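You operate a simulated robot arm through the tools that you are given. There is no shell and no other tool. Be economical: measure what you need, move in short steps, check, and stop when the job is done.

Carry out the task below with a simulated two-armed robot. There is one attempt and no reset: what you move stays moved.

Task
Load the kit tray and wheel the trolley to the yellow bay.
Fine: carry the tray to the trolley's deck in both hands; the brake ends on. Where these are worked on the way, their far stop is far enough and under half their travel is too little: trolley brake.
Where things are to end (x, y in the base frame): green kit tray within 70 mm of [480, 580].
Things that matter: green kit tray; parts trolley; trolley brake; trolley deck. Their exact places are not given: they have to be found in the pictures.

It is judged by the outcome, as a careful person would: the job done as asked, and still so three seconds after it is handed in. It fails if anything else is knocked over, pushed out of place, dropped, spilled or broken.

Robot
Two 7-joint arms with two-finger grippers on one trunk, on a base that drives. Base frame: it is fixed to the floor where the robot stands at the start and does not move with it; the origin is under the middle of the robot, x ahead of it, y to its left, z up; the surface under the hand at the start is at about z = 900. Readings come in mm, degrees, newtons and seconds.
The left shoulder is at the start at [98, 175, 1025], the right one opposite. With the tool pointing down near the work surface each hand reaches from about 100 to 880 mm from the robot's upright axis, wherever it stands, measured 20 degrees to its own side. Places, roughly: parts trolley [500, 600, 400]; trolley brake [300, 500, 700]; trolley deck [500, 600, 800]. Payload 2.94 kg a hand.
The tool frame of a hand sits at the grasp point between the pads (the TCP): z along the fingers, y along the line on which they close. The tips reach 30 mm beyond it. The gripper opens to 138 mm. The gripper's body begins 109 mm behind the TCP.
Orientation is told as [roll, pitch, yaw] about the base's x, y, z axes, in that order, counted from this pose: with the fingers straight down and closing along the base's y, the tool's x points along the base's -x, its y along +y and its z along -z.

Tools
- The arms move only by the tool servo_tool. It takes "left_commands", "right_commands" or both (then of equal length, played together; a hand with none holds still); each is one flat list of numbers, 7 for each row, row after row: the shift along the tool's x, y, z in cm, then the turn, a rotation vector about the tool's x, y, z in degrees, then the finger opening in cm, from 0 to 13.8. In form: [dx, dy, dz, wx, wy, wz, grip, dx, dy, dz, wx, wy, wz, grip, ...]. A call has 1 to 20 rows; each row shifts and turns the commanded pose from where the row before left it, along the tool's axes as they then stand. A row lasts 0.2 s, in which the tool goes at most 50 mm and 8.6 degrees; a call with a longer step from one row to the next is refused whole, and so is a gripper value outside its range. Where a pose cannot be reached the arm comes as near as it can. A force on the tool above 40 N (or 10 N above the force at the start of the call, whichever is more), or a blocked arm, ends the call early, and 0.2 s more pass. Each finger halts on what it meets, pressing with about 31 N; the grip force reading is that of the motor and also rises with nothing between the fingers. The clock runs only during rows and for 0.2 s after the last one: add rows that do not move to give the fingers time. The reply holds the time, the measured pose of the TCP, the force on the tool along the base axes, the opening and the grip force, in the units named above and with some noise, with the torque about the TCP (base axes, N m) and any sound that the robot's microphone picked up.
- Cameras (640 x 400 px; columns grow to the right, rows downward): "scene" is now at [216.9, 29.5, 1488.3]; the picture's right is [0.39, -0.92, 0.00], its down [-0.77, -0.32, -0.56] and it looks along [0.51, 0.22, -0.83] (base axes); focal length 214 px, centre (320, 200). "left" rides on the left gripper at [71, -19, -146] in its tool frame; the picture's right is [0.26, 0.97, 0.00], its down [-0.85, 0.23, -0.48] and it looks along [-0.46, 0.13, 0.88] (tool axes); focal length 280 px, centre (320, 200). "right" rides on the right gripper at [71, 19, -146] in its tool frame; the picture's right is [-0.26, 0.97, 0.00], its down [-0.85, -0.23, -0.48] and it looks along [-0.46, -0.12, 0.88] (tool axes); focal length 280 px, centre (320, 200).
- get_image(camera): a new picture of that camera. No time passes.
- slide_trunk(by): slides the trunk up (or, below 0, down) by that many mm; the arms and the scene camera ride with it, the base frame stays. It gives what a move gives, with no picture.
- roll_base(legs): drives the robot by 1 to 6 legs, each [ahead, turn to the left] in mm and degrees, along the robot's own axes; the way and the turn of a leg run together, so that a leg with both is an arc; at most 1500 mm and 180 degrees a leg. The arms and the cameras ride along, it lands a little off, and it stops where it bumps. It gives what a move gives.
- turn_head(pan, tilt): turns the head with the scene camera to pan (to the left, within 120 degrees either way) and tilt (down, from -29 to 69), counted from straight ahead of the robot. It gives what a move gives.
- probe_pixels(camera, pixels): for up to 12 pixels [column, row] of the newest picture of that camera ("zoom" is the newest enlarged one), the place [x, y, z] in the base frame of the surface seen there, good to about 2 mm. No time passes.
- zoom(camera, box): a new picture of the part [left, top, right, bottom] of that camera's present view, enlarged. No time passes.
- job_done(): hands the job in; it is judged then, once.

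Keep the steps short. Do not move on a guess: measure, check each grasp and each placing, and mend mistakes. In all there are 80 turns and 62 pictures (those below and enlarged ones count). Leave the grippers open and the arms clear of the work at the hand-in unless told otherwise, and finish with a single line.

The tools are called after ">>>" as a command line: name --argument value ..., lists and objects as JSON in quotes. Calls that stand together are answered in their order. servo_tool: Moves the arms, as the interface text tells. Its arguments: {"type":"object","properties":{"left_commands":{"type":"array"},"right_commands":{"type":"array"}},"required":[]} The other tools are called the same way: slide_trunk (by) slides the trunk up or down; roll_base (legs) drives the base; turn_head (pan, tilt) turns the head that bears the scene camera; get_image (camera) takes a picture; probe_pixels (camera, pixels) gives the place of the surface under pixels of a picture; zoom (camera, box) takes an enlarged picture of a part of a camera's view; job_done () hands the job in.

At the start:

```text
t: 0.0
left_position: [316.3, 487.3, 1196.9]
left_orientation: [0.0, -0.1, -0.1]
left_ft_force: [-0.2, 0.8, 0.6]
left_ft_torque: [0.0, -0.02, -0.02]
left_width: 138.1
left_finger_force: 0.0
right_position: [508.3, 43.0, 1234.2]
right_orientation: [0.1, 0.1, 0.0]
right_ft_force: [-0.1, -0.4, 0.4]
right_ft_torque: [-0.02, 0.0, -0.03]
right_width: 138.1
right_finger_force: 0.0
trunk travel left (down, up): [-200.0, 534.0]
robot x, y, heading: [-1.4, -3.0, 0.1]
head pan, tilt: [23.0, 56.2]
```

scene: 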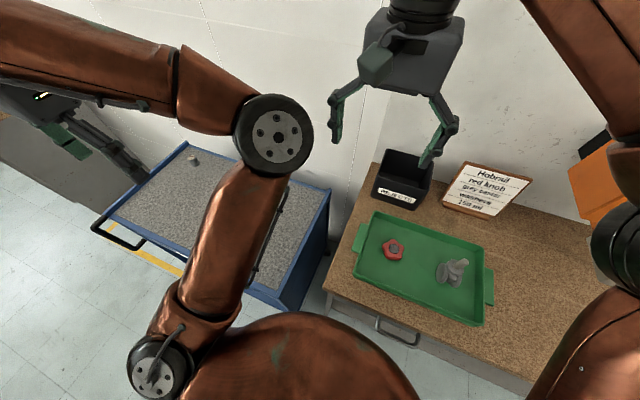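
right: 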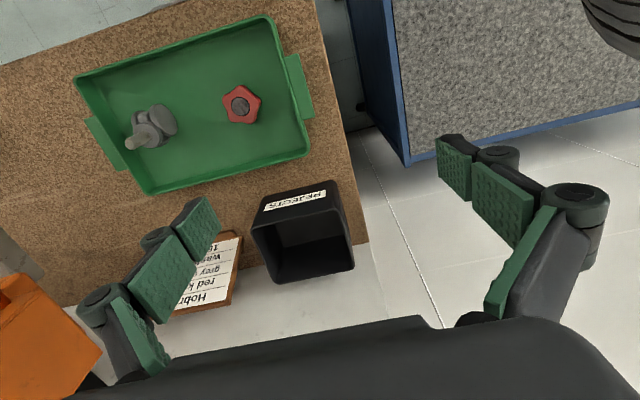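
left: 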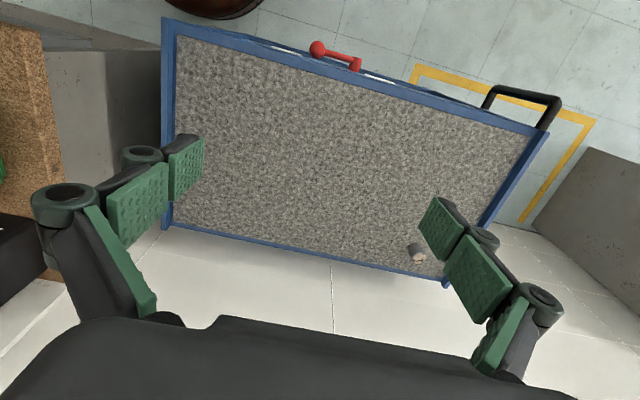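

I see the tray with a red knob and a grey part, a card, a REJECTS bin, and the trolley with a red brake lever. I'll read the card and look closer at the brake and the trolley.

>>> zoom --camera "scene" --box '[330, 130, 560, 340]'

>>> zoom --camera "left" --box '[260, 10, 620, 270]'

>>> probe_pixels --camera "left" --pixels '[[318, 48], [356, 66], [170, 28], [540, 135], [170, 222], [442, 278], [417, 252], [490, 95], [556, 100], [415, 70], [590, 122], [525, 215]]'

>>> probe_pixels --camera "scene" --pixels '[[375, 213], [482, 248], [356, 275], [480, 322], [362, 236], [489, 286], [392, 249], [455, 272], [420, 290], [340, 290], [374, 165], [462, 262]]'

```text
1.90 times, centred on (445, 235) of scene
```

zoom: 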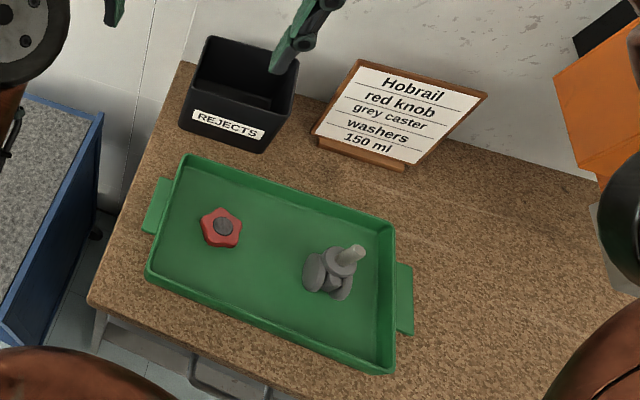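

```text
1.54 times, centred on (440, 140) of left
```

zoom: 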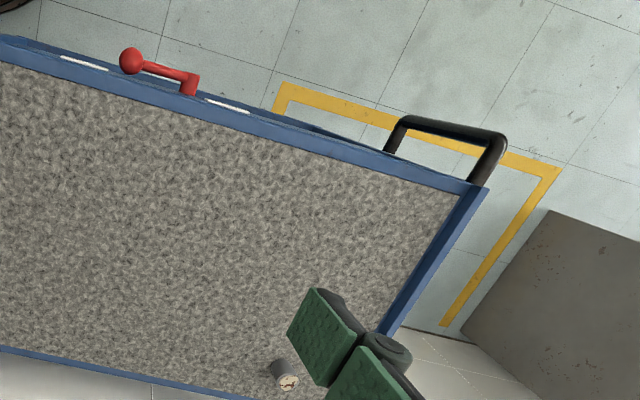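

```text
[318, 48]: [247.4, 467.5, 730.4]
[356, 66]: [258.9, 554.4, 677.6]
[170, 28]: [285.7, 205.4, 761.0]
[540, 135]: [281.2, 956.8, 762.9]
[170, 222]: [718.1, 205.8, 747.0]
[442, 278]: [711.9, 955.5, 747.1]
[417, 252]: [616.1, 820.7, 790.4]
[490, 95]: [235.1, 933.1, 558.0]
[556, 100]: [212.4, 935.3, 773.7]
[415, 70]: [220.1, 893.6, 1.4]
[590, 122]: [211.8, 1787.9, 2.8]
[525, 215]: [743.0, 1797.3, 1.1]
```

```text
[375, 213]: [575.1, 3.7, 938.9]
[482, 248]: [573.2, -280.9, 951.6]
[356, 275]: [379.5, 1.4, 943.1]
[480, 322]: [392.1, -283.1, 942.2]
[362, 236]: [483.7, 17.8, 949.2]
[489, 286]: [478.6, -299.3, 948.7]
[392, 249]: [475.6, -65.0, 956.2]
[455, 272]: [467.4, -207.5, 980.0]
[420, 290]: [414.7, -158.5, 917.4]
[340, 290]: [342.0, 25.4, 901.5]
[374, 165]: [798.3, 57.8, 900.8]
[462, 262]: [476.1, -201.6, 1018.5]
```

The card lists red knob, grey caster and washers 150 ml. The trolley is at x 285–715, y 205–957 and the yellow tape begins near y 893. There's also a small item on the deck at [616, 821]. I need a better view of the bay, the orange thing at the right, and the surroundings, so I'll turn the head.

>>> turn_head --pan 75 --tilt 35

>>> get_image --camera "scene"

>>> turn_head --pan -30 --tilt 40

>>> get_image --camera "scene"

>>> zoom --camera "left" --box '[380, 220, 480, 290]'

```text
t: 1.2
left_position: [316.8, 486.7, 1197.3]
left_orientation: [-0.1, -0.1, -0.1]
left_ft_force: [0.5, 0.4, -0.3]
left_ft_torque: [0.04, 0.02, 0.0]
left_width: 138.0
left_finger_force: 0.2
right_position: [508.5, 43.3, 1233.6]
right_orientation: [0.0, 0.2, 0.0]
right_ft_force: [0.6, -0.4, -0.1]
right_ft_torque: [-0.03, 0.02, 0.01]
right_width: 137.7
right_finger_force: 0.0
trunk travel left (down, up): [-200.0, 534.0]
robot x, y, heading: [-2.0, 0.4, 0.0]
head pan, tilt: [75.0, 35.0]
```

```text
56 pictures are left
```

scene: 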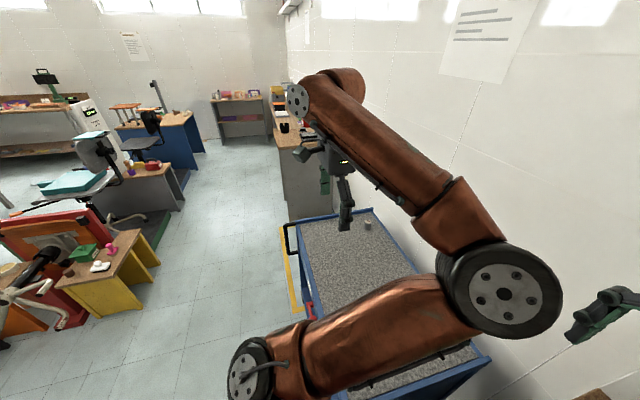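

```text
t: 3.0
left_position: [316.3, 487.0, 1196.6]
left_orientation: [0.0, 0.0, -0.1]
left_ft_force: [-1.0, 0.3, 0.8]
left_ft_torque: [-0.03, -0.01, 0.0]
left_width: 138.0
left_finger_force: 0.0
right_position: [509.2, 43.4, 1234.3]
right_orientation: [0.0, 0.1, 0.0]
right_ft_force: [0.2, 0.1, 0.1]
right_ft_torque: [0.06, 0.04, 0.03]
right_width: 138.1
right_finger_force: 0.0
trunk travel left (down, up): [-200.0, 534.0]
robot x, y, heading: [-1.3, -0.6, -0.0]
head pan, tilt: [-30.0, 40.0]
```

```text
55 pictures are left
```

scene: 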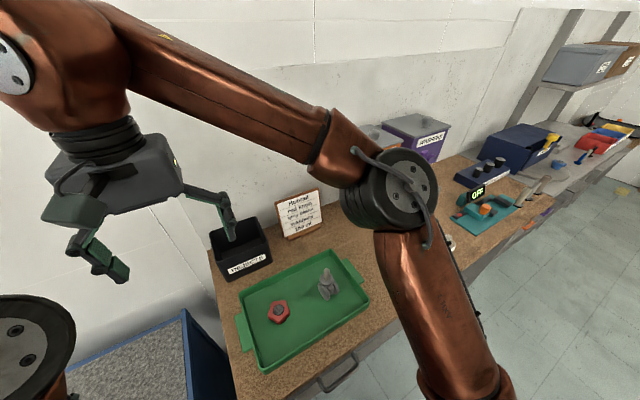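

```text
5.71 times, centred on (430, 255) of left
```

zoom: 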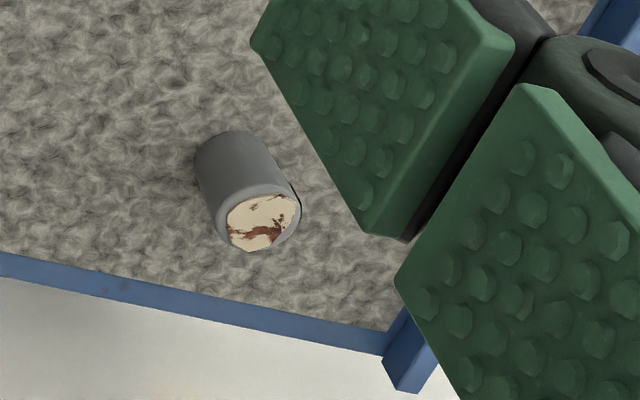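

The yellow bay is y≈893–1788 along the wall left of the trolley. Next I'll measure the tray's handle tabs and the bench edge, and see the brake's marks.

>>> turn_head --pan -5 --tilt 60

>>> zoom --camera "scene" --box '[200, 100, 460, 300]'

>>> zoom --camera "left" --box '[270, 20, 430, 100]'

>>> zoom --camera "right" --box '[60, 0, 340, 210]'

```text
t: 3.9
left_position: [317.3, 487.2, 1195.5]
left_orientation: [-0.1, 0.0, 0.0]
left_ft_force: [0.5, -0.2, -0.2]
left_ft_torque: [0.02, 0.02, 0.02]
left_width: 137.9
left_finger_force: 0.0
right_position: [507.8, 43.6, 1234.3]
right_orientation: [0.0, 0.1, 0.1]
right_ft_force: [0.4, 0.4, -0.1]
right_ft_torque: [-0.01, -0.02, 0.01]
right_width: 138.1
right_finger_force: 0.1
trunk travel left (down, up): [-200.0, 534.0]
robot x, y, heading: [0.2, 0.7, 0.0]
head pan, tilt: [-5.0, 60.0]
```

```text
2.00 times, centred on (330, 200) of scene
```

zoom: 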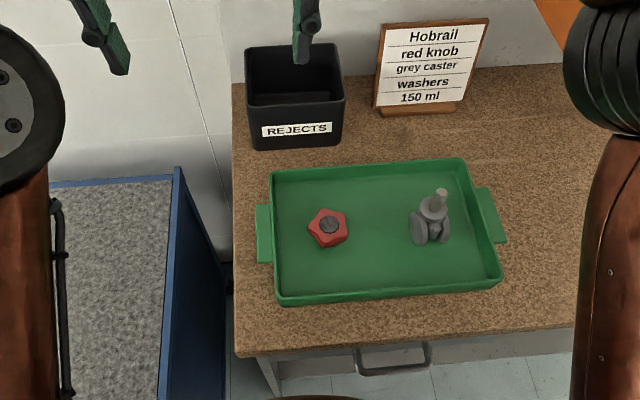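

```text
4.00 times, centred on (350, 60) of left
```

zoom: 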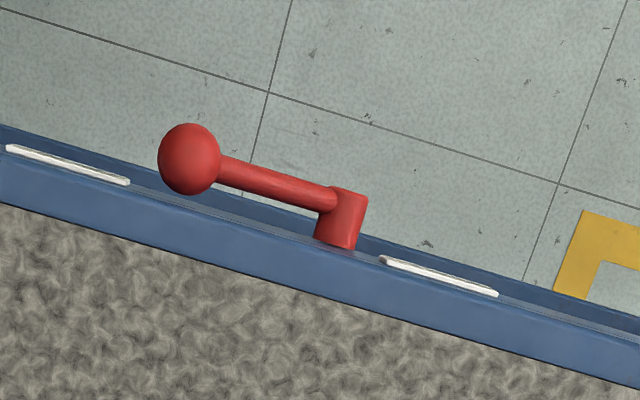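

```text
1.90 times, centred on (200, 105) of right
```

zoom: 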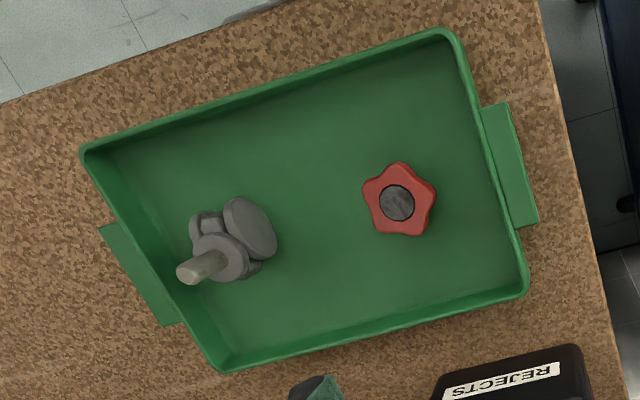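

The left and right tabs are clear. I'll probe their corners in the enlarged right-hand picture.

>>> probe_pixels --camera "zoom" --pixels '[[505, 110], [530, 215], [488, 112], [515, 220], [106, 232], [168, 318], [180, 312], [120, 230], [230, 195], [400, 200], [560, 200], [545, 60]]'

```text
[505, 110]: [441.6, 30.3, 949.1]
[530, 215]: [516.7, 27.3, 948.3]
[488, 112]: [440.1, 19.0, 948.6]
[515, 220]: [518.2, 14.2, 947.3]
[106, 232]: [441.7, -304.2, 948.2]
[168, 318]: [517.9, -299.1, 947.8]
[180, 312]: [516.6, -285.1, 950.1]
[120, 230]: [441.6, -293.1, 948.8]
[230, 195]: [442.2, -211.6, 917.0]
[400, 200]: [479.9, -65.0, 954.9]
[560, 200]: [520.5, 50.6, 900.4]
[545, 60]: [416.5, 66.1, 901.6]
```

Tabs: left centre ≈ [479, 23, 948], right ≈ [479, −296, 948], 82 mm wide in x. I'll bring both hands above them, at height first, then turn them so the fingers close along x.

>>> servo_tool --left_commands '[-1.36, -3.83, 0, 0, 0, 0, 13.8, -1.36, -3.83, 0, 0, 0, 0, 13.8, -1.36, -3.83, 0, 0, 0, 0, 13.8, -1.36, -3.83, 0, 0, 0, 0, 13.8, -1.36, -3.83, 0, 0, 0, 0, 13.8, -1.36, -3.83, 0, 0, 0, 0, 13.8, -1.36, -3.83, 0, 0, 0, 0, 13.8, -1.36, -3.83, 0, 0, 0, 0, 13.8, -1.36, -3.83, 0, 0, 0, 0, 13.8, -1.36, -3.83, 0, 0, 0, 0, 13.8, -1.36, -3.83, 0, 0, 0, 0, 13.8, -1.36, -3.83, 0, 0, 0, 0, 13.8, 0, 0, 0, 0, 0, 0, 13.8]' --right_commands '[0.24, -2.85, 0.3, 0, 0, 0, 13.8, 0.24, -2.85, 0.3, 0, 0, 0, 13.8, 0.24, -2.85, 0.3, 0, 0, 0, 13.8, 0.24, -2.85, 0.3, 0, 0, 0, 13.8, 0.24, -2.85, 0.3, 0, 0, 0, 13.8, 0.24, -2.85, 0.3, 0, 0, 0, 13.8, 0.24, -2.85, 0.3, 0, 0, 0, 13.8, 0.24, -2.85, 0.3, 0, 0, 0, 13.8, 0.24, -2.85, 0.3, 0, 0, 0, 13.8, 0.24, -2.85, 0.3, 0, 0, 0, 13.8, 0.24, -2.85, 0.3, 0, 0, 0, 13.8, 0.24, -2.85, 0.3, 0, 0, 0, 13.8, 0, 0, 0, 0, 0, 0, 13.8]'

>>> servo_tool --left_commands '[0, 0, 0, 0, 0, 8.18, 13.8, 0, 0, 0, 0, 0, 8.18, 13.8, 0, 0, 0, 0, 0, 8.18, 13.8, 0, 0, 0, 0, 0, 8.18, 13.8, 0, 0, 0, 0, 0, 8.18, 13.8, 0, 0, 0, 0, 0, 8.18, 13.8, 0, 0, 0, 0, 0, 8.18, 13.8, 0, 0, 0, 0, 0, 8.18, 13.8, 0, 0, 0, 0, 0, 8.18, 13.8, 0, 0, 0, 0, 0, 8.18, 13.8, 0, 0, 0, 0, 0, 8.2, 13.8, 0, 0, 0, 0, 0, 0, 13.8]' --right_commands '[0, 0, 0, 0, 0, -8.18, 13.8, 0, 0, 0, 0, 0, -8.18, 13.8, 0, 0, 0, 0, 0, -8.18, 13.8, 0, 0, 0, 0, 0, -8.18, 13.8, 0, 0, 0, 0, 0, -8.18, 13.8, 0, 0, 0, 0, 0, -8.18, 13.8, 0, 0, 0, 0, 0, -8.18, 13.8, 0, 0, 0, 0, 0, -8.18, 13.8, 0, 0, 0, 0, 0, -8.18, 13.8, 0, 0, 0, 0, 0, -8.18, 13.8, 0, 0, 0, 0, 0, -8.2, 13.8, 0, 0, 0, 0, 0, 0, 13.8]'

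```text
t: 6.7
left_position: [519.4, 63.4, 1168.9]
left_orientation: [0.0, 0.1, -0.1]
left_ft_force: [0.5, 0.4, 0.8]
left_ft_torque: [-0.06, -0.01, -0.01]
left_width: 138.1
left_finger_force: 0.1
left hand out of reach, approached as far as the arm can: row 8, 9, 10, 11, 12
right_position: [478.5, -296.8, 1198.2]
right_orientation: [0.1, 0.1, 0.1]
right_ft_force: [-0.3, 0.3, -0.6]
right_ft_torque: [0.02, 0.0, -0.01]
right_width: 138.0
right_finger_force: 0.0
trunk travel left (down, up): [-200.0, 534.0]
robot x, y, heading: [-2.7, -0.9, -0.1]
head pan, tilt: [-5.0, 60.0]
```

```text
t: 9.3
left_position: [519.0, 64.2, 1164.5]
left_orientation: [0.1, 0.2, -90.2]
left_ft_force: [-0.2, 0.0, 0.4]
left_ft_torque: [0.05, 0.01, 0.0]
left_width: 138.1
left_finger_force: 0.0
right_position: [338.9, -134.5, 1088.7]
right_orientation: [0.1, -0.2, 90.0]
right_ft_force: [0.6, 0.4, -0.4]
right_ft_torque: [0.02, -0.02, -0.01]
right_width: 137.8
right_finger_force: 0.1
right hand out of reach, approached as far as the arm can: row 4, 5, 6, 7, 8, 9, 10, 11
trunk travel left (down, up): [-200.0, 534.0]
robot x, y, heading: [0.2, -3.1, -0.1]
head pan, tilt: [-5.0, 60.0]
```

The right hand can't hold that turn so far outboard. I'll turn it the other way (back to 0, then −90) and see what pose it gets.

>>> servo_tool --right_commands '[0, 0, 0, 0, 0, 8.18, 13.8, 0, 0, 0, 0, 0, 8.18, 13.8, 0, 0, 0, 0, 0, 8.18, 13.8, 0, 0, 0, 0, 0, 8.18, 13.8, 0, 0, 0, 0, 0, 8.18, 13.8, 0, 0, 0, 0, 0, 8.18, 13.8, 0, 0, 0, 0, 0, 8.18, 13.8, 0, 0, 0, 0, 0, 8.18, 13.8, 0, 0, 0, 0, 0, 8.18, 13.8, 0, 0, 0, 0, 0, 8.18, 13.8, 0, 0, 0, 0, 0, 8.2, 13.8, 0, 0, 0, 0, 0, 0, 13.8]'

>>> servo_tool --right_commands '[0, 0, 0, 0, 0, 8.18, 13.8, 0, 0, 0, 0, 0, 8.18, 13.8, 0, 0, 0, 0, 0, 8.18, 13.8, 0, 0, 0, 0, 0, 8.18, 13.8, 0, 0, 0, 0, 0, 8.18, 13.8, 0, 0, 0, 0, 0, 8.18, 13.8, 0, 0, 0, 0, 0, 8.18, 13.8, 0, 0, 0, 0, 0, 8.18, 13.8, 0, 0, 0, 0, 0, 8.18, 13.8, 0, 0, 0, 0, 0, 8.18, 13.8, 0, 0, 0, 0, 0, 8.2, 13.8, 0, 0, 0, 0, 0, 0, 13.8]'

```text
t: 11.4
left_position: [519.9, 64.0, 1165.4]
left_orientation: [0.0, 0.0, -90.1]
left_ft_force: [-0.6, 0.3, -0.4]
left_ft_torque: [0.01, 0.0, -0.02]
left_width: 138.2
left_finger_force: 0.0
right_position: [339.1, -138.0, 1086.9]
right_orientation: [-0.4, 0.4, 16.2]
right_ft_force: [1.1, -7.0, 0.3]
right_ft_torque: [0.99, 0.26, 0.53]
right_width: 137.9
right_finger_force: 0.1
trunk travel left (down, up): [-200.0, 534.0]
robot x, y, heading: [-1.3, 1.0, -0.1]
head pan, tilt: [-5.0, 60.0]
stopped in row 10 (right hand): the force on the tool passed its limit at 71 N (the readings are from after the stop); the commanded pose is now the measured one
```

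```text
t: 11.7
left_position: [519.4, 65.4, 1165.7]
left_orientation: [0.1, -0.2, -90.0]
left_ft_force: [0.3, -0.4, -0.3]
left_ft_torque: [-0.03, -0.03, -0.02]
left_width: 137.9
left_finger_force: 0.0
right_position: [338.5, -140.8, 1089.1]
right_orientation: [-0.8, 0.5, 14.2]
right_ft_force: [1.5, -7.8, 0.9]
right_ft_torque: [1.21, 0.42, 0.62]
right_width: 138.0
right_finger_force: 0.1
trunk travel left (down, up): [-200.0, 534.0]
robot x, y, heading: [-0.4, 2.6, -0.0]
head pan, tilt: [-5.0, 60.0]
stopped in row 1 (right hand): the force on the tool passed its limit at 69 N (the readings are from after the stop); the commanded pose is now the measured one
```

The right hand is touching something, probably the other arm. I'll look before moving further.

>>> get_image --camera "scene"

>>> get_image --camera "right"

```text
50 pictures are left
```

scene: 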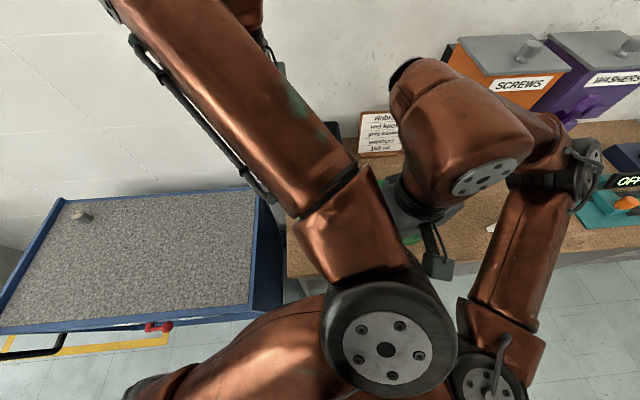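

```text
49 pictures are left
```

right: 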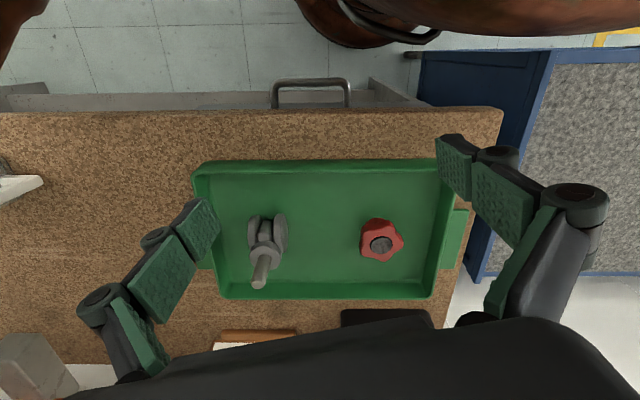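

The left elbow crosses in front of the body, so reaching this far over is awkward. Better plan: part the hands, shift the robot ~136 mm to its right so it stands square to the tray, and grip each end with yaw 0 (one finger inside the end wall, the other on the tab's outer edge). First I'll part the hands.

>>> servo_tool --right_commands '[0, -1.5, -0.5, 0, 0, 0, 13.8, 0, -3, -1, 0, 0, 0, 13.8, 0, -3, -1, 0, 0, 0, 13.8, 0, -3, -1, 0, 0, 2, 13.8, 0, -3, -1, 0, 0, 4, 13.8, 0, 0, 0, 0, 0, 4, 13.8, 0, 0, 0, 0, 0, 4, 13.8]'

>>> servo_tool --left_commands '[4, 1, 0, 0, 0, -8.18, 13.8, 4, 1, 0, 0, 0, -8.18, 13.8, 4, 1, 0, 0, 0, -8.18, 13.8, 4, 1, 0, 0, 0, -8.18, 13.8, 2, 2, 0, 0, 0, -8.18, 13.8, 1, 3, 0, 0, 0, -8.18, 13.8, 1, 3, 0, 0, 0, -8.18, 13.8, 1, 3, 0, 0, 0, -8.18, 13.8, 0, 3, 0, 0, 0, -8.18, 13.8, 0, 3, 0, 0, 0, -8.18, 13.8, 0, 3, 0, 0, 0, -8.1, 13.8, 0, 0, 0, 0, 0, 0, 13.8]'

```text
t: 13.3
left_position: [518.5, 64.2, 1167.6]
left_orientation: [0.1, -0.2, -90.1]
left_ft_force: [0.0, -0.3, -0.7]
left_ft_torque: [0.04, 0.01, 0.0]
left_width: 138.3
left_finger_force: 0.0
right_position: [369.1, -271.6, 1135.2]
right_orientation: [-0.8, 0.4, 0.2]
right_ft_force: [-0.3, 0.5, 0.8]
right_ft_torque: [0.03, 0.01, 0.03]
right_width: 138.1
right_finger_force: 0.1
trunk travel left (down, up): [-200.0, 534.0]
robot x, y, heading: [-0.8, -0.7, 0.0]
head pan, tilt: [-5.0, 60.0]
```

```text
t: 15.9
left_position: [593.3, 427.7, 1166.7]
left_orientation: [-0.1, -0.1, 0.0]
left_ft_force: [-0.2, -0.5, 0.0]
left_ft_torque: [0.04, 0.03, -0.03]
left_width: 137.9
left_finger_force: 0.1
right_position: [370.5, -271.0, 1135.5]
right_orientation: [-0.8, 0.3, 0.2]
right_ft_force: [-0.5, -0.1, 0.0]
right_ft_torque: [-0.03, 0.01, 0.02]
right_width: 138.2
right_finger_force: 0.0
trunk travel left (down, up): [-200.0, 534.0]
robot x, y, heading: [-1.4, 0.2, -0.0]
head pan, tilt: [-5.0, 60.0]
```

Left hand is clear at [593, 428]. I'll draw both hands to in front of the body, then back up in an S and come forward again to stand at y ≈ −135.

>>> servo_tool --left_commands '[2.14, -2.98, 0, 0, 0, 0, 13.8, 2.14, -2.98, 0, 0, 0, 0, 13.8, 2.14, -2.98, 0, 0, 0, 0, 13.8, 2.14, -2.98, 0, 0, 0, 0, 13.8, 2.14, -2.98, 0, 0, 0, 0, 13.8, 2.14, -2.98, 0, 0, 0, 0, 13.8, 2.14, -2.98, 0, 0, 0, 0, 13.8, 2.14, -2.98, 0, 0, 0, 0, 13.8, 2.14, -2.98, 0, 0, 0, 0, 13.8, 0, 0, 0, 0, 0, 0, 13.8]' --right_commands '[-0.33, 1, -0.33, 0, 0, 0, 13.8, -0.33, 1, -0.33, 0, 0, 0, 13.8, -0.33, 1, -0.33, 0, 0, 0, 13.8, -0.33, 1, -0.33, 0, 0, 0, 13.8, -0.33, 1, -0.33, 0, 0, 0, 13.8, -0.33, 1, -0.33, 0, 0, 0, 13.8, -0.33, 1, -0.33, 0, 0, 0, 13.8, -0.33, 1, -0.33, 0, 0, 0, 13.8, -0.33, 1, -0.33, 0, 0, 0, 13.8, 0, 0, 0, 0, 0, 0, 13.8]'

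>>> roll_base --legs '[[-200, 40], [-200, -40], [368, 0]]'

>>> get_image --camera "scene"

```text
t: 18.1
left_position: [414.0, 183.9, 1172.5]
left_orientation: [-0.3, -0.1, -0.1]
left_ft_force: [-0.3, 0.1, 0.4]
left_ft_torque: [0.01, -0.06, 0.04]
left_width: 137.9
left_finger_force: 0.0
left hand out of reach, approached as far as the arm can: row 9
right_position: [401.7, -180.7, 1163.9]
right_orientation: [-0.7, 0.3, 0.2]
right_ft_force: [-0.4, 0.4, -0.1]
right_ft_torque: [0.07, -0.05, 0.02]
right_width: 138.3
right_finger_force: 0.0
trunk travel left (down, up): [-200.0, 534.0]
robot x, y, heading: [-2.5, -1.2, 0.1]
head pan, tilt: [-5.0, 60.0]
```

```text
t: 24.3
left_position: [420.3, 36.6, 1172.0]
left_orientation: [-0.2, 0.0, -0.9]
left_ft_force: [0.5, -0.2, -0.6]
left_ft_torque: [0.01, 0.02, -0.01]
left_width: 138.1
left_finger_force: 0.2
right_position: [402.3, -327.2, 1163.8]
right_orientation: [-0.8, 0.4, -0.5]
right_ft_force: [0.0, -0.4, -0.5]
right_ft_torque: [-0.01, 0.04, -0.01]
right_width: 138.0
right_finger_force: 0.1
trunk travel left (down, up): [-200.0, 534.0]
robot x, y, heading: [5.0, -140.8, -1.1]
head pan, tilt: [-5.0, 60.0]
```

```text
48 pictures are left
```

scene: 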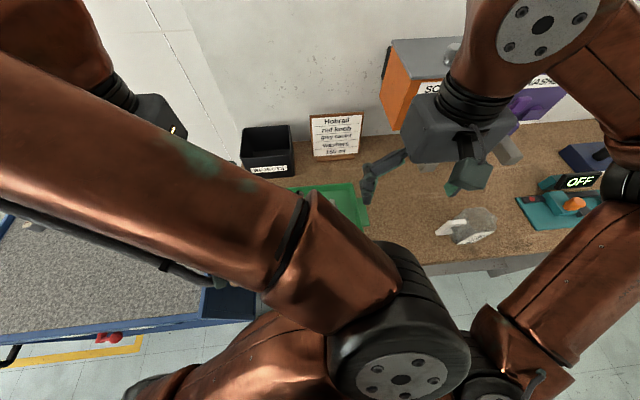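

The robot stands at y −141. Now I'll move the hands to hover above the tab grip points and also check a white object right of the tray at pixel (465, 228).

>>> probe_pixels --camera "scene" --pixels '[[440, 228], [465, 215], [360, 190], [365, 218]]'

>>> servo_tool --left_commands '[-1, -0.1, 2, 0, 0, 0, 12, -1, -0.2, 2, 0, 0, 0, 10, -1, -0.2, 2, 0, 0, 0, 8, -1, -0.2, 2, 0, 0, 0, 6.5, -1, -0.2, 2, 0, 0, 0, 6.5, -0.6, -0.2, 2, 0, 0, 0, 6.5, 0, 0, 0, 0, 0, 0, 6.5, 0, 0, 0, 0, 0, 0, 6.5]' --right_commands '[-1.2, 0.5, 2, 0, 0, 0, 12, -1.2, 0.5, 2, 0, 0, 0, 10, -1.2, 0.5, 1.5, 0, 0, 0, 8, -1.2, 0.5, 1.5, 0, 0, 0, 6.5, -1.2, 0.5, 1.5, 0, 0, 0, 6.5, -1.2, 0.5, 1.5, 0, 0, 0, 6.5, -0.4, 0, 0, 0, 0, 0, 6.5, 0, 0, 0, 0, 0, 0, 6.5]'

```text
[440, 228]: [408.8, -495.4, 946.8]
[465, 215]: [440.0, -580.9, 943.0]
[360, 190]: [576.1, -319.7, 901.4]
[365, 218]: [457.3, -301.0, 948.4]
```

```text
t: 26.1
left_position: [484.3, 32.9, 1053.5]
left_orientation: [-0.5, 0.1, -0.8]
left_ft_force: [-0.3, -0.6, 0.2]
left_ft_torque: [0.0, -0.01, 0.0]
left_width: 65.0
left_finger_force: 0.0
left hand out of reach, approached as far as the arm can: row 2, 3
right_position: [475.6, -299.8, 1063.9]
right_orientation: [-0.8, 0.4, -0.6]
right_ft_force: [0.4, 0.2, -0.1]
right_ft_torque: [-0.02, 0.04, -0.03]
right_width: 64.9
right_finger_force: 0.0
trunk travel left (down, up): [-200.0, 534.0]
robot x, y, heading: [1.2, -145.0, -0.9]
head pan, tilt: [-5.0, 60.0]
```

Both hands are near. I'll look from the hand cameras to measure the walls.

>>> get_image --camera "left"

>>> get_image --camera "right"

```text
47 pictures are left
```

left: 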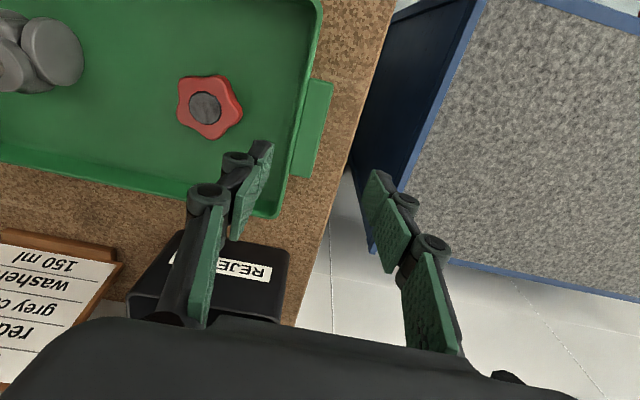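

```text
46 pictures are left
```

right: 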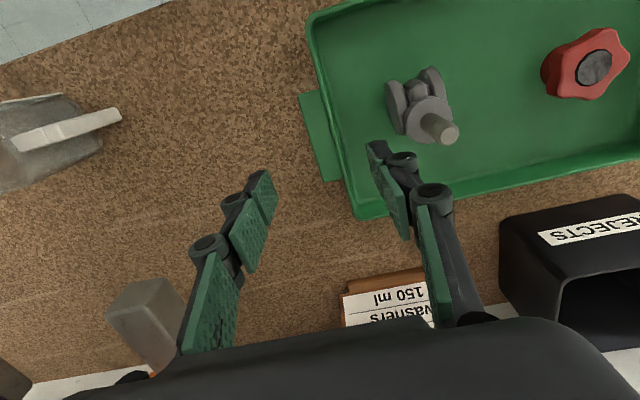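

>>> probe_pixels --camera "left" --pixels '[[329, 120], [313, 100], [304, 110], [298, 115], [290, 120], [240, 110]]'

>>> probe_pixels --camera "right" --pixels '[[306, 110], [325, 125], [333, 125], [340, 125], [352, 125], [397, 115]]'

```text
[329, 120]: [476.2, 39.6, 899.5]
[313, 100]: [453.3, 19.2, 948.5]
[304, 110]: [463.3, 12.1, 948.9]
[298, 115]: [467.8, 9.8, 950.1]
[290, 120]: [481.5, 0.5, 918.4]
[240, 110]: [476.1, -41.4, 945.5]
```

```text
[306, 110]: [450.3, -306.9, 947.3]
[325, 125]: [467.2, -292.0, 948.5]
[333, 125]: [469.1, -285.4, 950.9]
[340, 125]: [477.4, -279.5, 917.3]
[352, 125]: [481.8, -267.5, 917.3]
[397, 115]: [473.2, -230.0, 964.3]
```

Left grip span is y 6…33 (centre 19.5), right −282…−307 (centre −295), tray floor 917. I'll lower both TCPs to z ≈ 957.

>>> servo_tool --left_commands '[0.1, -0.65, 0, 0, 0, 0, 6.5, 0.4, -0.65, 0, 0, 0, 0, 6.5, 0, 0, 2, 0, 0, 0, 6.5, 0, 0, 2, 0, 0, 0, 6.5, 0, 0, 2, 0, 0, 0, 6.5, 0, 0, 2, 0, 0, 0, 6.5, 0, 0, 1.6, 0, 0, 0, 6.5, 0, 0, 0, 0, 0, 0, 6.5]' --right_commands '[-0.3, 0.25, 0, 0.4, 0, 0, 6.5, 0, 0.25, 0, 0.4, 0, 0, 6.5, 0, 0, 2.2, 0, 0, 0, 6.5, 0, 0, 2.2, 0, 0, 0, 6.5, 0, 0, 2.2, 0, 0, 0, 6.5, 0, 0, 2.2, 0, 0, 0, 6.5, 0, 0, 1.9, 0, 0, 0, 6.5, 0, 0, 0, 0, 0, 0, 6.5]'

>>> get_image --camera "left"

>>> get_image --camera "right"

```text
t: 27.9
left_position: [488.9, 31.4, 961.8]
left_orientation: [-0.3, 0.0, -1.0]
left_ft_force: [-0.9, 0.3, -0.3]
left_ft_torque: [-0.02, -0.03, 0.03]
left_width: 65.1
left_finger_force: 0.0
left hand out of reach, approached as far as the arm can: row 1, 2, 3, 5
right_position: [481.6, -299.0, 956.1]
right_orientation: [-1.6, 0.3, -0.6]
right_ft_force: [-0.4, 0.0, 0.5]
right_ft_torque: [0.0, -0.06, 0.02]
right_width: 65.2
right_finger_force: 0.2
trunk travel left (down, up): [-200.0, 534.0]
robot x, y, heading: [4.3, -139.9, -0.9]
head pan, tilt: [-5.0, 60.0]
```

```text
45 pictures are left
```

left: 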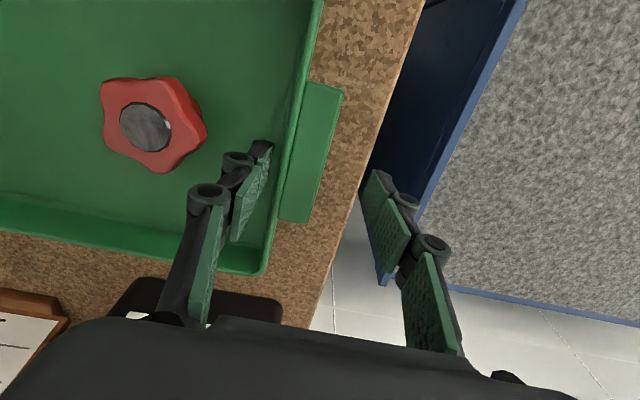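

```text
44 pictures are left
```

right: 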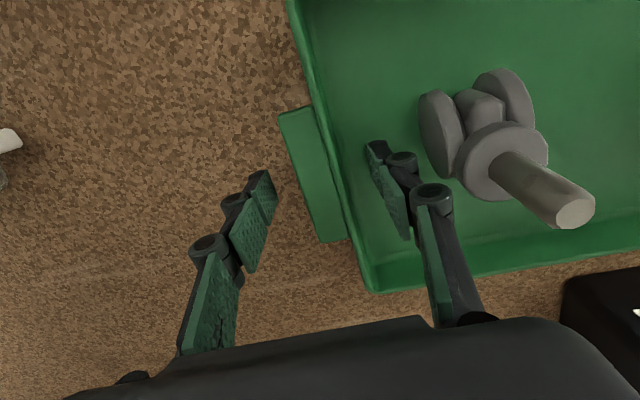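

The left hand sits ~12 mm too far out because the arm is folded to its limit. Raising the trunk and reaching down further should free it. I'll raise the trunk by 180 mm, which lifts the hands clear of the tray, then lower the hands again.

>>> slide_trunk --by 180

>>> servo_tool --left_commands '[0.5, -0.6, 2, 0, 0, 0, 6.5, 0.5, -0.6, 2, 0, 0, 0, 6.5, 0, 0, 3, 0, 0, 0, 6.5, 0, 0, 3, 0, 0, 0, 6.5, 0, 0, 0, 0, 0, 0, 6.5]' --right_commands '[0.1, 0.2, 2, 0.5, 0, 0, 6.5, 0, 0.2, 2, 0.5, 0, 0, 6.5, 0, 0, 3, 0, 0, 0, 6.5, 0, 0, 3, 0, 0, 0, 6.5, 0, 0, 0, 0, 0, 0, 6.5]'

```text
t: 29.9
left_position: [491.3, 33.6, 1141.5]
left_orientation: [-0.3, 0.0, -0.9]
left_ft_force: [0.3, 0.6, -0.3]
left_ft_torque: [0.0, 0.0, 0.02]
left_width: 65.0
left_finger_force: 0.0
right_position: [479.4, -299.2, 1134.2]
right_orientation: [-1.6, 0.4, -0.5]
right_ft_force: [-0.5, 0.1, 0.1]
right_ft_torque: [0.0, 0.01, -0.01]
right_width: 64.9
right_finger_force: 0.1
trunk travel left (down, up): [-380.0, 354.0]
robot x, y, heading: [3.4, -145.9, -1.2]
head pan, tilt: [-5.0, 60.0]
```

```text
t: 31.1
left_position: [491.2, 37.8, 1052.1]
left_orientation: [-0.4, 0.0, -1.0]
left_ft_force: [-1.4, 0.2, 0.2]
left_ft_torque: [-0.05, -0.03, -0.01]
left_width: 64.9
left_finger_force: 0.1
left hand out of reach, approached as far as the arm can: row 3, 4
right_position: [476.7, -298.7, 1036.6]
right_orientation: [-2.6, 0.3, -0.5]
right_ft_force: [-1.0, -0.9, -0.2]
right_ft_torque: [0.02, -0.03, 0.01]
right_width: 64.7
right_finger_force: 0.1
trunk travel left (down, up): [-380.0, 354.0]
robot x, y, heading: [6.5, -144.3, -1.3]
head pan, tilt: [-5.0, 60.0]
```

The limit is sideways: this arm's elbow is inboard, so the left hand wants to work further to the robot's left. I'll lift clear with the trunk and shift the robot another ~180 mm to the right with the same S-move.

>>> slide_trunk --by 120

>>> roll_base --legs '[[-220, 51], [-220, -50], [386, 0]]'

>>> servo_tool --left_commands '[0.5, 3, 0, 0, 0, 0, 6.5, 0, 3, 0, 0, 0, 0, 6.5, 0, 3, 0, 0, 0, 0, 6.5, 0, 3, 0, 0, 0, 0, 6.5, 0, 3, 0, 0, 0, 0, 6.5, 0, 2, 0, 0, 0, 0, 6.5, 0, 0, 0, 0, 0, 0, 6.5]' --right_commands '[0, 3, 0, -1.3, 0, 0, 6.5, 0, 3, 0, -1.3, 0, 0, 6.5, 0, 3, 0, 0, 0, 0, 6.5, 0, 3, 0, 0, 0, 0, 6.5, 0, 3, 0, 0, 0, 0, 6.5, 0, 2, 0, 0, 0, 0, 6.5, 0, 0, 0, 0, 0, 0, 6.5]'

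```text
t: 32.6
left_position: [493.1, 38.9, 1172.6]
left_orientation: [-0.4, 0.0, -0.9]
left_ft_force: [-0.4, 0.5, -0.2]
left_ft_torque: [-0.01, 0.01, 0.03]
left_width: 65.0
left_finger_force: 0.0
right_position: [478.2, -298.2, 1154.9]
right_orientation: [-2.6, 0.3, -0.5]
right_ft_force: [0.2, -0.1, -1.0]
right_ft_torque: [-0.03, -0.04, -0.02]
right_width: 64.8
right_finger_force: 0.1
trunk travel left (down, up): [-500.0, 234.0]
robot x, y, heading: [4.8, -144.0, -0.9]
head pan, tilt: [-5.0, 60.0]
```

```text
t: 39.6
left_position: [492.8, -131.3, 1171.3]
left_orientation: [-0.3, 0.1, 0.1]
left_ft_force: [-0.7, -0.6, -0.4]
left_ft_torque: [-0.01, 0.01, 0.01]
left_width: 65.2
left_finger_force: 0.1
right_position: [484.8, -467.0, 1155.3]
right_orientation: [-2.6, 0.4, 0.6]
right_ft_force: [-0.3, 0.7, 0.0]
right_ft_torque: [-0.01, 0.02, 0.02]
right_width: 65.2
right_finger_force: 0.2
trunk travel left (down, up): [-500.0, 234.0]
robot x, y, heading: [6.4, -322.8, 0.1]
head pan, tilt: [-5.0, 60.0]
```

```text
t: 41.2
left_position: [483.5, 37.6, 1171.8]
left_orientation: [-0.3, 0.0, 0.2]
left_ft_force: [0.1, -0.9, 0.2]
left_ft_torque: [-0.01, 0.04, -0.02]
left_width: 65.1
left_finger_force: 0.0
right_position: [482.6, -297.9, 1154.7]
right_orientation: [-0.1, 0.3, 0.5]
right_ft_force: [0.3, -0.1, -0.5]
right_ft_torque: [0.07, 0.01, -0.01]
right_width: 64.9
right_finger_force: 0.1
trunk travel left (down, up): [-500.0, 234.0]
robot x, y, heading: [8.3, -318.5, -0.4]
head pan, tilt: [-5.0, 60.0]
```

Both hands now sit easily. I'll fine-align them over the grip points and level them, then lower on the trunk.

>>> servo_tool --left_commands '[0.2, -0.9, 0.9, 0, 0, 0, 6.5, 0.2, -0.9, 0.8, 0, 0, 0, 6.5, 0, 0, 0, 0, 0, 0, 6.5]' --right_commands '[0.2, 0.15, 0, 0, 0, 0, 6.5, 0.15, 0.15, 0, 0, 0, 0, 6.5, 0, 0, 0, 0, 0, 0, 6.5]'

>>> slide_trunk --by -120

>>> get_image --camera "left"

>>> get_image --camera "right"

```text
t: 42.0
left_position: [481.8, 20.0, 1156.2]
left_orientation: [-0.4, 0.1, 0.2]
left_ft_force: [-0.5, -0.1, 0.4]
left_ft_torque: [-0.01, -0.03, 0.01]
left_width: 64.8
left_finger_force: 0.0
right_position: [477.7, -293.4, 1154.7]
right_orientation: [0.0, 0.5, 0.6]
right_ft_force: [-0.4, -0.1, 0.6]
right_ft_torque: [-0.01, -0.01, 0.02]
right_width: 64.8
right_finger_force: 0.2
trunk travel left (down, up): [-500.0, 234.0]
robot x, y, heading: [5.8, -323.7, -0.2]
head pan, tilt: [-5.0, 60.0]
```

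```text
t: 42.6
left_position: [485.9, 19.3, 1135.8]
left_orientation: [-0.2, -0.4, -0.1]
left_ft_force: [0.3, 0.0, -0.3]
left_ft_torque: [0.03, 0.01, 0.01]
left_width: 65.1
left_finger_force: 0.1
right_position: [481.5, -295.9, 1123.3]
right_orientation: [-0.5, 0.5, 0.2]
right_ft_force: [0.4, -1.5, -3.8]
right_ft_torque: [0.04, -0.27, 0.03]
right_width: 65.1
right_finger_force: 0.0
trunk travel left (down, up): [-478.0, 256.0]
robot x, y, heading: [10.2, -320.3, 0.0]
head pan, tilt: [-5.0, 60.0]
stopped: the force on the tool passed its limit at 61 N (the readings are from after the stop); the commanded pose is now the measured one
```

```text
43 pictures are left
```

left: 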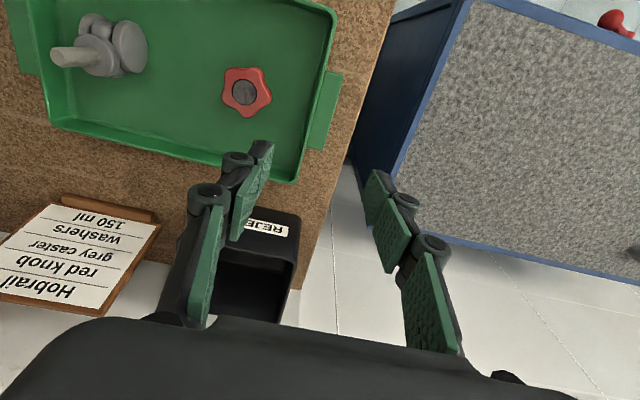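

```text
42 pictures are left
```

right: 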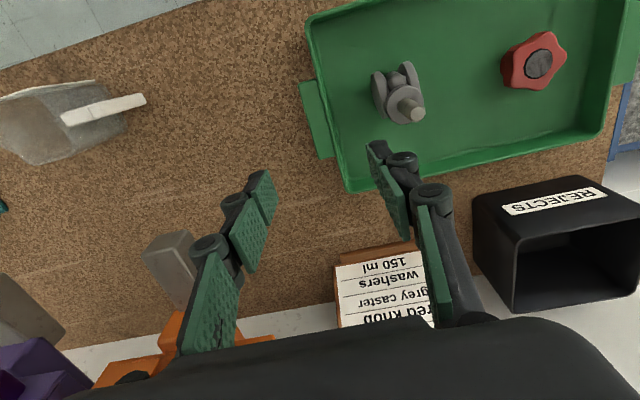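

The right side met something while lowering. I'll look before moving.

>>> get_image --camera "scene"

```text
41 pictures are left
```

scene: 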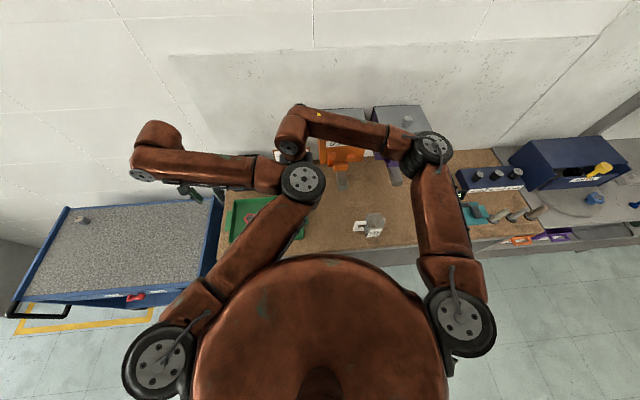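

The left elbow is against the right wrist. I'll probe both to see how much room is needed.

>>> probe_pixels --camera "scene" --pixels '[[302, 182], [275, 175], [292, 148], [290, 125], [250, 170], [155, 360], [460, 320]]'

```text
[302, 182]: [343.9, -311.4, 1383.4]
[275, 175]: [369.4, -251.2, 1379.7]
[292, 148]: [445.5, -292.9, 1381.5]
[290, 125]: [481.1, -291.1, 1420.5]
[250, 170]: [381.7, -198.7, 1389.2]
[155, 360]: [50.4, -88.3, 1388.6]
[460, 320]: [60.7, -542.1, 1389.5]
```

Left elbow at [344, −311] sits right next to the right wrist. Standing ~115 mm further left is the compromise that frees both. I'll shift both hands to their right by 11.5 cm, then S-move the robot left.

>>> servo_tool --left_commands '[0, 0, 0, 0, 0, 0, 6.5, 0, -2.3, -0.5, 0, 0, 0, 6.5, 0, -2.3, 0, 0, 0, 0, 6.5, 0, -2.3, 0, 0, 0, 0, 6.5, 0, -2.3, 0, 0, 0, 0, 6.5, 0, -2.3, 0, 0, 0, 0, 6.5, 0, 0, 0, 0, 0, 0, 6.5]' --right_commands '[-0.3, -2.3, -0.5, -0.4, 0, 0, 6.5, -0.3, -2.3, -0.5, 0, 0, 0, 6.5, 0, -2.3, -0.5, 0, 0, 0, 6.5, 0, -2.3, 0, 0, 0, 0, 6.5, 0, -2.3, 0, 0, 0, 0, 6.5, 0, 0, 0, 0, 0, 0, 6.5, 0, 0, 0, 0, 0, 0, 6.5]'

>>> roll_base --legs '[[-200, -35], [-200, 35], [375, 0]]'

```text
t: 42.9
left_position: [486.7, 16.9, 1138.1]
left_orientation: [0.0, -0.6, -0.2]
left_ft_force: [-0.2, -0.6, -0.8]
left_ft_torque: [0.01, 0.02, 0.0]
left_width: 64.8
left_finger_force: 0.0
right_position: [483.6, -309.3, 1124.3]
right_orientation: [-0.4, 0.4, 0.1]
right_ft_force: [-0.1, -1.6, -1.0]
right_ft_torque: [0.07, -0.08, 0.0]
right_width: 65.1
right_finger_force: 0.0
trunk travel left (down, up): [-478.0, 256.0]
robot x, y, heading: [3.1, -321.2, -0.2]
head pan, tilt: [-5.0, 60.0]
stopped in row 1 (right hand): the force on the tool passed its limit at 51 N (the readings are from after the stop); the commanded pose is now the measured one
```

```text
t: 48.6
left_position: [476.7, 136.7, 1138.3]
left_orientation: [-0.1, -0.6, -0.4]
left_ft_force: [0.3, -0.6, -0.3]
left_ft_torque: [0.0, 0.05, 0.02]
left_width: 64.7
left_finger_force: 0.1
right_position: [473.1, -188.6, 1122.8]
right_orientation: [-0.4, 0.3, 0.0]
right_ft_force: [-0.4, 0.1, -3.1]
right_ft_torque: [-0.12, -0.33, -0.02]
right_width: 65.0
right_finger_force: 0.0
trunk travel left (down, up): [-478.0, 256.0]
robot x, y, heading: [-5.8, -202.3, 0.2]
head pan, tilt: [-5.0, 60.0]
```

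The base moved fine. Now I'll free the right hand by going straight forward first (away from the elbow), then right.

>>> servo_tool --right_commands '[-1.5, 0, -0.3, 0, 0, 0, 6.5, -2, 0, -0.3, 0, 0, 0, 6.5, -2, 0, 0, 0, 0, 0, 6.5, 0, -2.5, 0, 0, 0, 0, 6.5, 0, -3, 0, 0, 0, 0, 6.5, 0, -3, 0, 0, 0, 0, 6.5, 2, -2, 0, 0, 0, 0, 6.5, 2, 0, 0, 0, 0, 0, 6.5, 1, 0, 0, 0, 0, 0, 6.5]'

>>> servo_tool --left_commands '[0, -2.3, 0.2, 0, 0, 0, 6.5, 0, -2.3, 0.2, 0, 0, 0, 6.5, 0, -2.3, 0, 0, 0, 0, 6.5, 0, -2.3, 0, 0, 0, 0, 6.5, 0, -2.5, 0, 0, 0, 0, 6.5, 0, 0, 0, 0, 0, 0, 6.5]'

```text
t: 50.6
left_position: [477.1, 136.1, 1138.6]
left_orientation: [-0.1, -0.7, -0.4]
left_ft_force: [0.5, 0.4, 0.1]
left_ft_torque: [0.04, 0.0, 0.0]
left_width: 64.9
left_finger_force: 0.2
right_position: [475.6, -298.0, 1131.5]
right_orientation: [-0.4, 0.4, -0.1]
right_ft_force: [0.3, 0.2, 0.4]
right_ft_torque: [0.0, -0.01, 0.03]
right_width: 64.9
right_finger_force: 0.0
trunk travel left (down, up): [-478.0, 256.0]
robot x, y, heading: [-2.9, -201.8, -0.1]
head pan, tilt: [-5.0, 60.0]
```

```text
t: 52.0
left_position: [474.3, 21.0, 1134.4]
left_orientation: [-0.1, -0.7, -0.4]
left_ft_force: [-0.2, 0.3, 0.2]
left_ft_torque: [-0.02, -0.01, 0.01]
left_width: 65.0
left_finger_force: 0.1
right_position: [476.0, -296.9, 1130.9]
right_orientation: [-0.4, 0.3, -0.1]
right_ft_force: [-0.1, -1.0, 0.0]
right_ft_torque: [0.01, 0.02, -0.01]
right_width: 64.8
right_finger_force: 0.0
trunk travel left (down, up): [-478.0, 256.0]
robot x, y, heading: [-5.3, -199.9, -0.4]
head pan, tilt: [-5.0, 60.0]
```

Both hands are free and aligned: left [474, 21], right [476, −297]. I'll lower 125 mm on the trunk.

>>> slide_trunk --by -125

>>> get_image --camera "left"

>>> get_image --camera "right"

```text
t: 53.6
left_position: [476.3, 21.0, 1011.9]
left_orientation: [-0.1, -0.8, -0.4]
left_ft_force: [-1.0, 0.7, -0.6]
left_ft_torque: [-0.01, 0.0, 0.0]
left_width: 64.8
left_finger_force: 0.1
right_position: [476.8, -294.8, 1007.2]
right_orientation: [-0.4, 0.2, 0.0]
right_ft_force: [-0.6, 0.5, 0.0]
right_ft_torque: [0.0, -0.03, -0.03]
right_width: 65.0
right_finger_force: 0.1
trunk travel left (down, up): [-353.0, 381.0]
robot x, y, heading: [-1.1, -202.9, -0.2]
head pan, tilt: [-5.0, 60.0]
```

```text
40 pictures are left
```

left: 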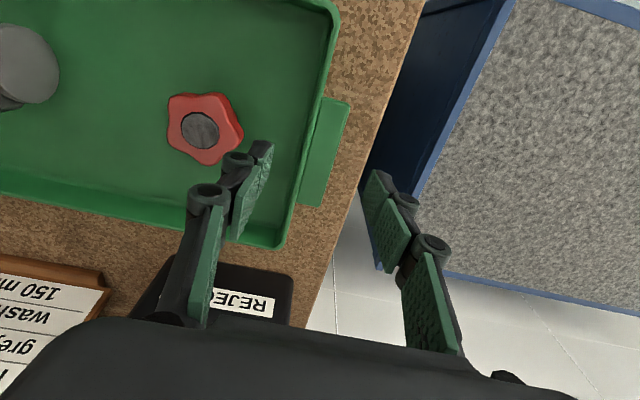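

```text
39 pictures are left
```

right: 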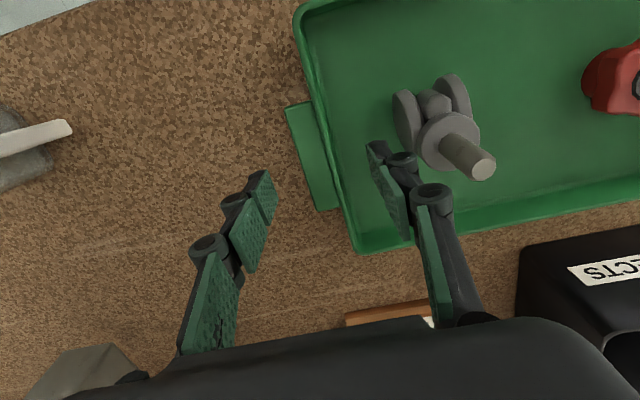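

Lined up well. I'll lower the last ~57 mm with the arms, then close gently in steps.

>>> servo_tool --left_commands '[0, 0, 2, 0, 0, 0, 6.5, 0, 0, 2, 0, 0, 0, 6.5, 0, 0, 1.8, 0, 0, 0, 6.5, 0, 0, 0, 0, 0, 0, 6.5]' --right_commands '[0, 0, 1.8, 0, 0, 0, 6.5, 0, 0, 1.8, 0, 0, 0, 6.5, 0, 0, 1.7, 0, 0, 0, 6.5, 0, 0, 0, 0, 0, 0, 6.5]'

>>> servo_tool --left_commands '[0, 0, 0, 0, 0, 0, 5, 0, 0, 0, 0, 0, 0, 4, 0, 0, 0, 0, 0, 0, 3, 0, 0, 0, 0, 0, 0, 2, 0, 0, 0, 0, 0, 0, 1, 0, 0, 0, 0, 0, 0, 1]' --right_commands '[0, 0, 0, 0, 0, 0, 5, 0, 0, 0, 0, 0, 0, 4, 0, 0, 0, 0, 0, 0, 3, 0, 0, 0, 0, 0, 0, 2, 0, 0, 0, 0, 0, 0, 1, 0, 0, 0, 0, 0, 0, 1]'

>>> get_image --camera "left"

>>> get_image --camera "right"

```text
t: 54.6
left_position: [481.3, 27.2, 954.9]
left_orientation: [-0.3, -0.6, -0.4]
left_ft_force: [0.7, 0.5, 0.5]
left_ft_torque: [-0.03, 0.0, -0.01]
left_width: 64.8
left_finger_force: 0.1
left hand out of reach, approached as far as the arm can: row 3
right_position: [475.8, -294.5, 954.6]
right_orientation: [-0.5, 0.3, -0.1]
right_ft_force: [-1.1, -0.1, 0.0]
right_ft_torque: [0.0, 0.02, 0.03]
right_width: 65.1
right_finger_force: 0.1
trunk travel left (down, up): [-353.0, 381.0]
robot x, y, heading: [-4.8, -199.9, -0.2]
head pan, tilt: [-5.0, 60.0]
```

```text
t: 56.0
left_position: [480.0, 25.4, 954.7]
left_orientation: [-0.7, -0.5, -0.4]
left_ft_force: [1.0, -25.9, -0.2]
left_ft_torque: [-0.75, -0.37, 0.24]
left_width: 26.2
left_finger_force: 31.0
right_position: [475.9, -292.6, 954.2]
right_orientation: [0.0, 0.3, 0.0]
right_ft_force: [0.2, 26.7, -0.5]
right_ft_torque: [0.86, 0.25, 0.0]
right_width: 26.3
right_finger_force: 30.7
trunk travel left (down, up): [-353.0, 381.0]
robot x, y, heading: [-7.8, -198.3, 0.1]
head pan, tilt: [-5.0, 60.0]
```

```text
38 pictures are left
```

left: 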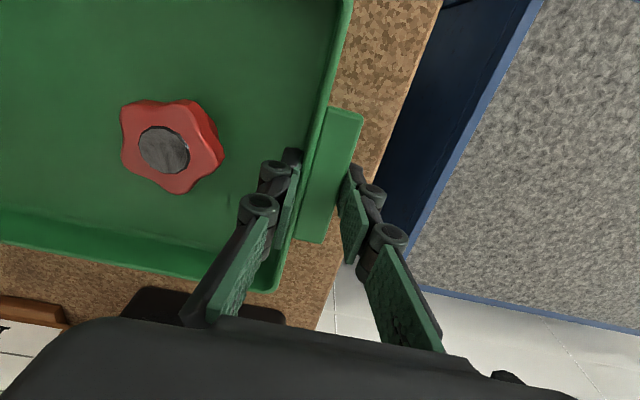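

```text
37 pictures are left
```

right: 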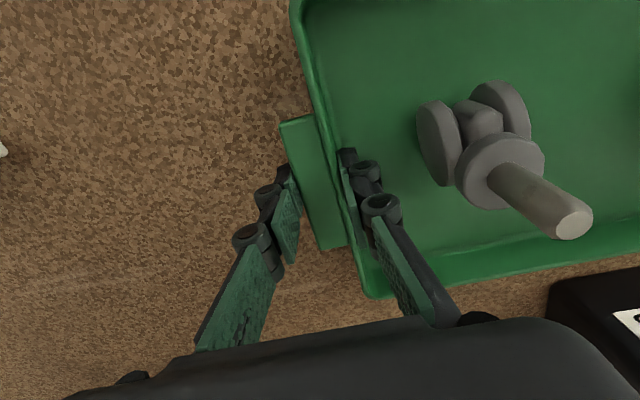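

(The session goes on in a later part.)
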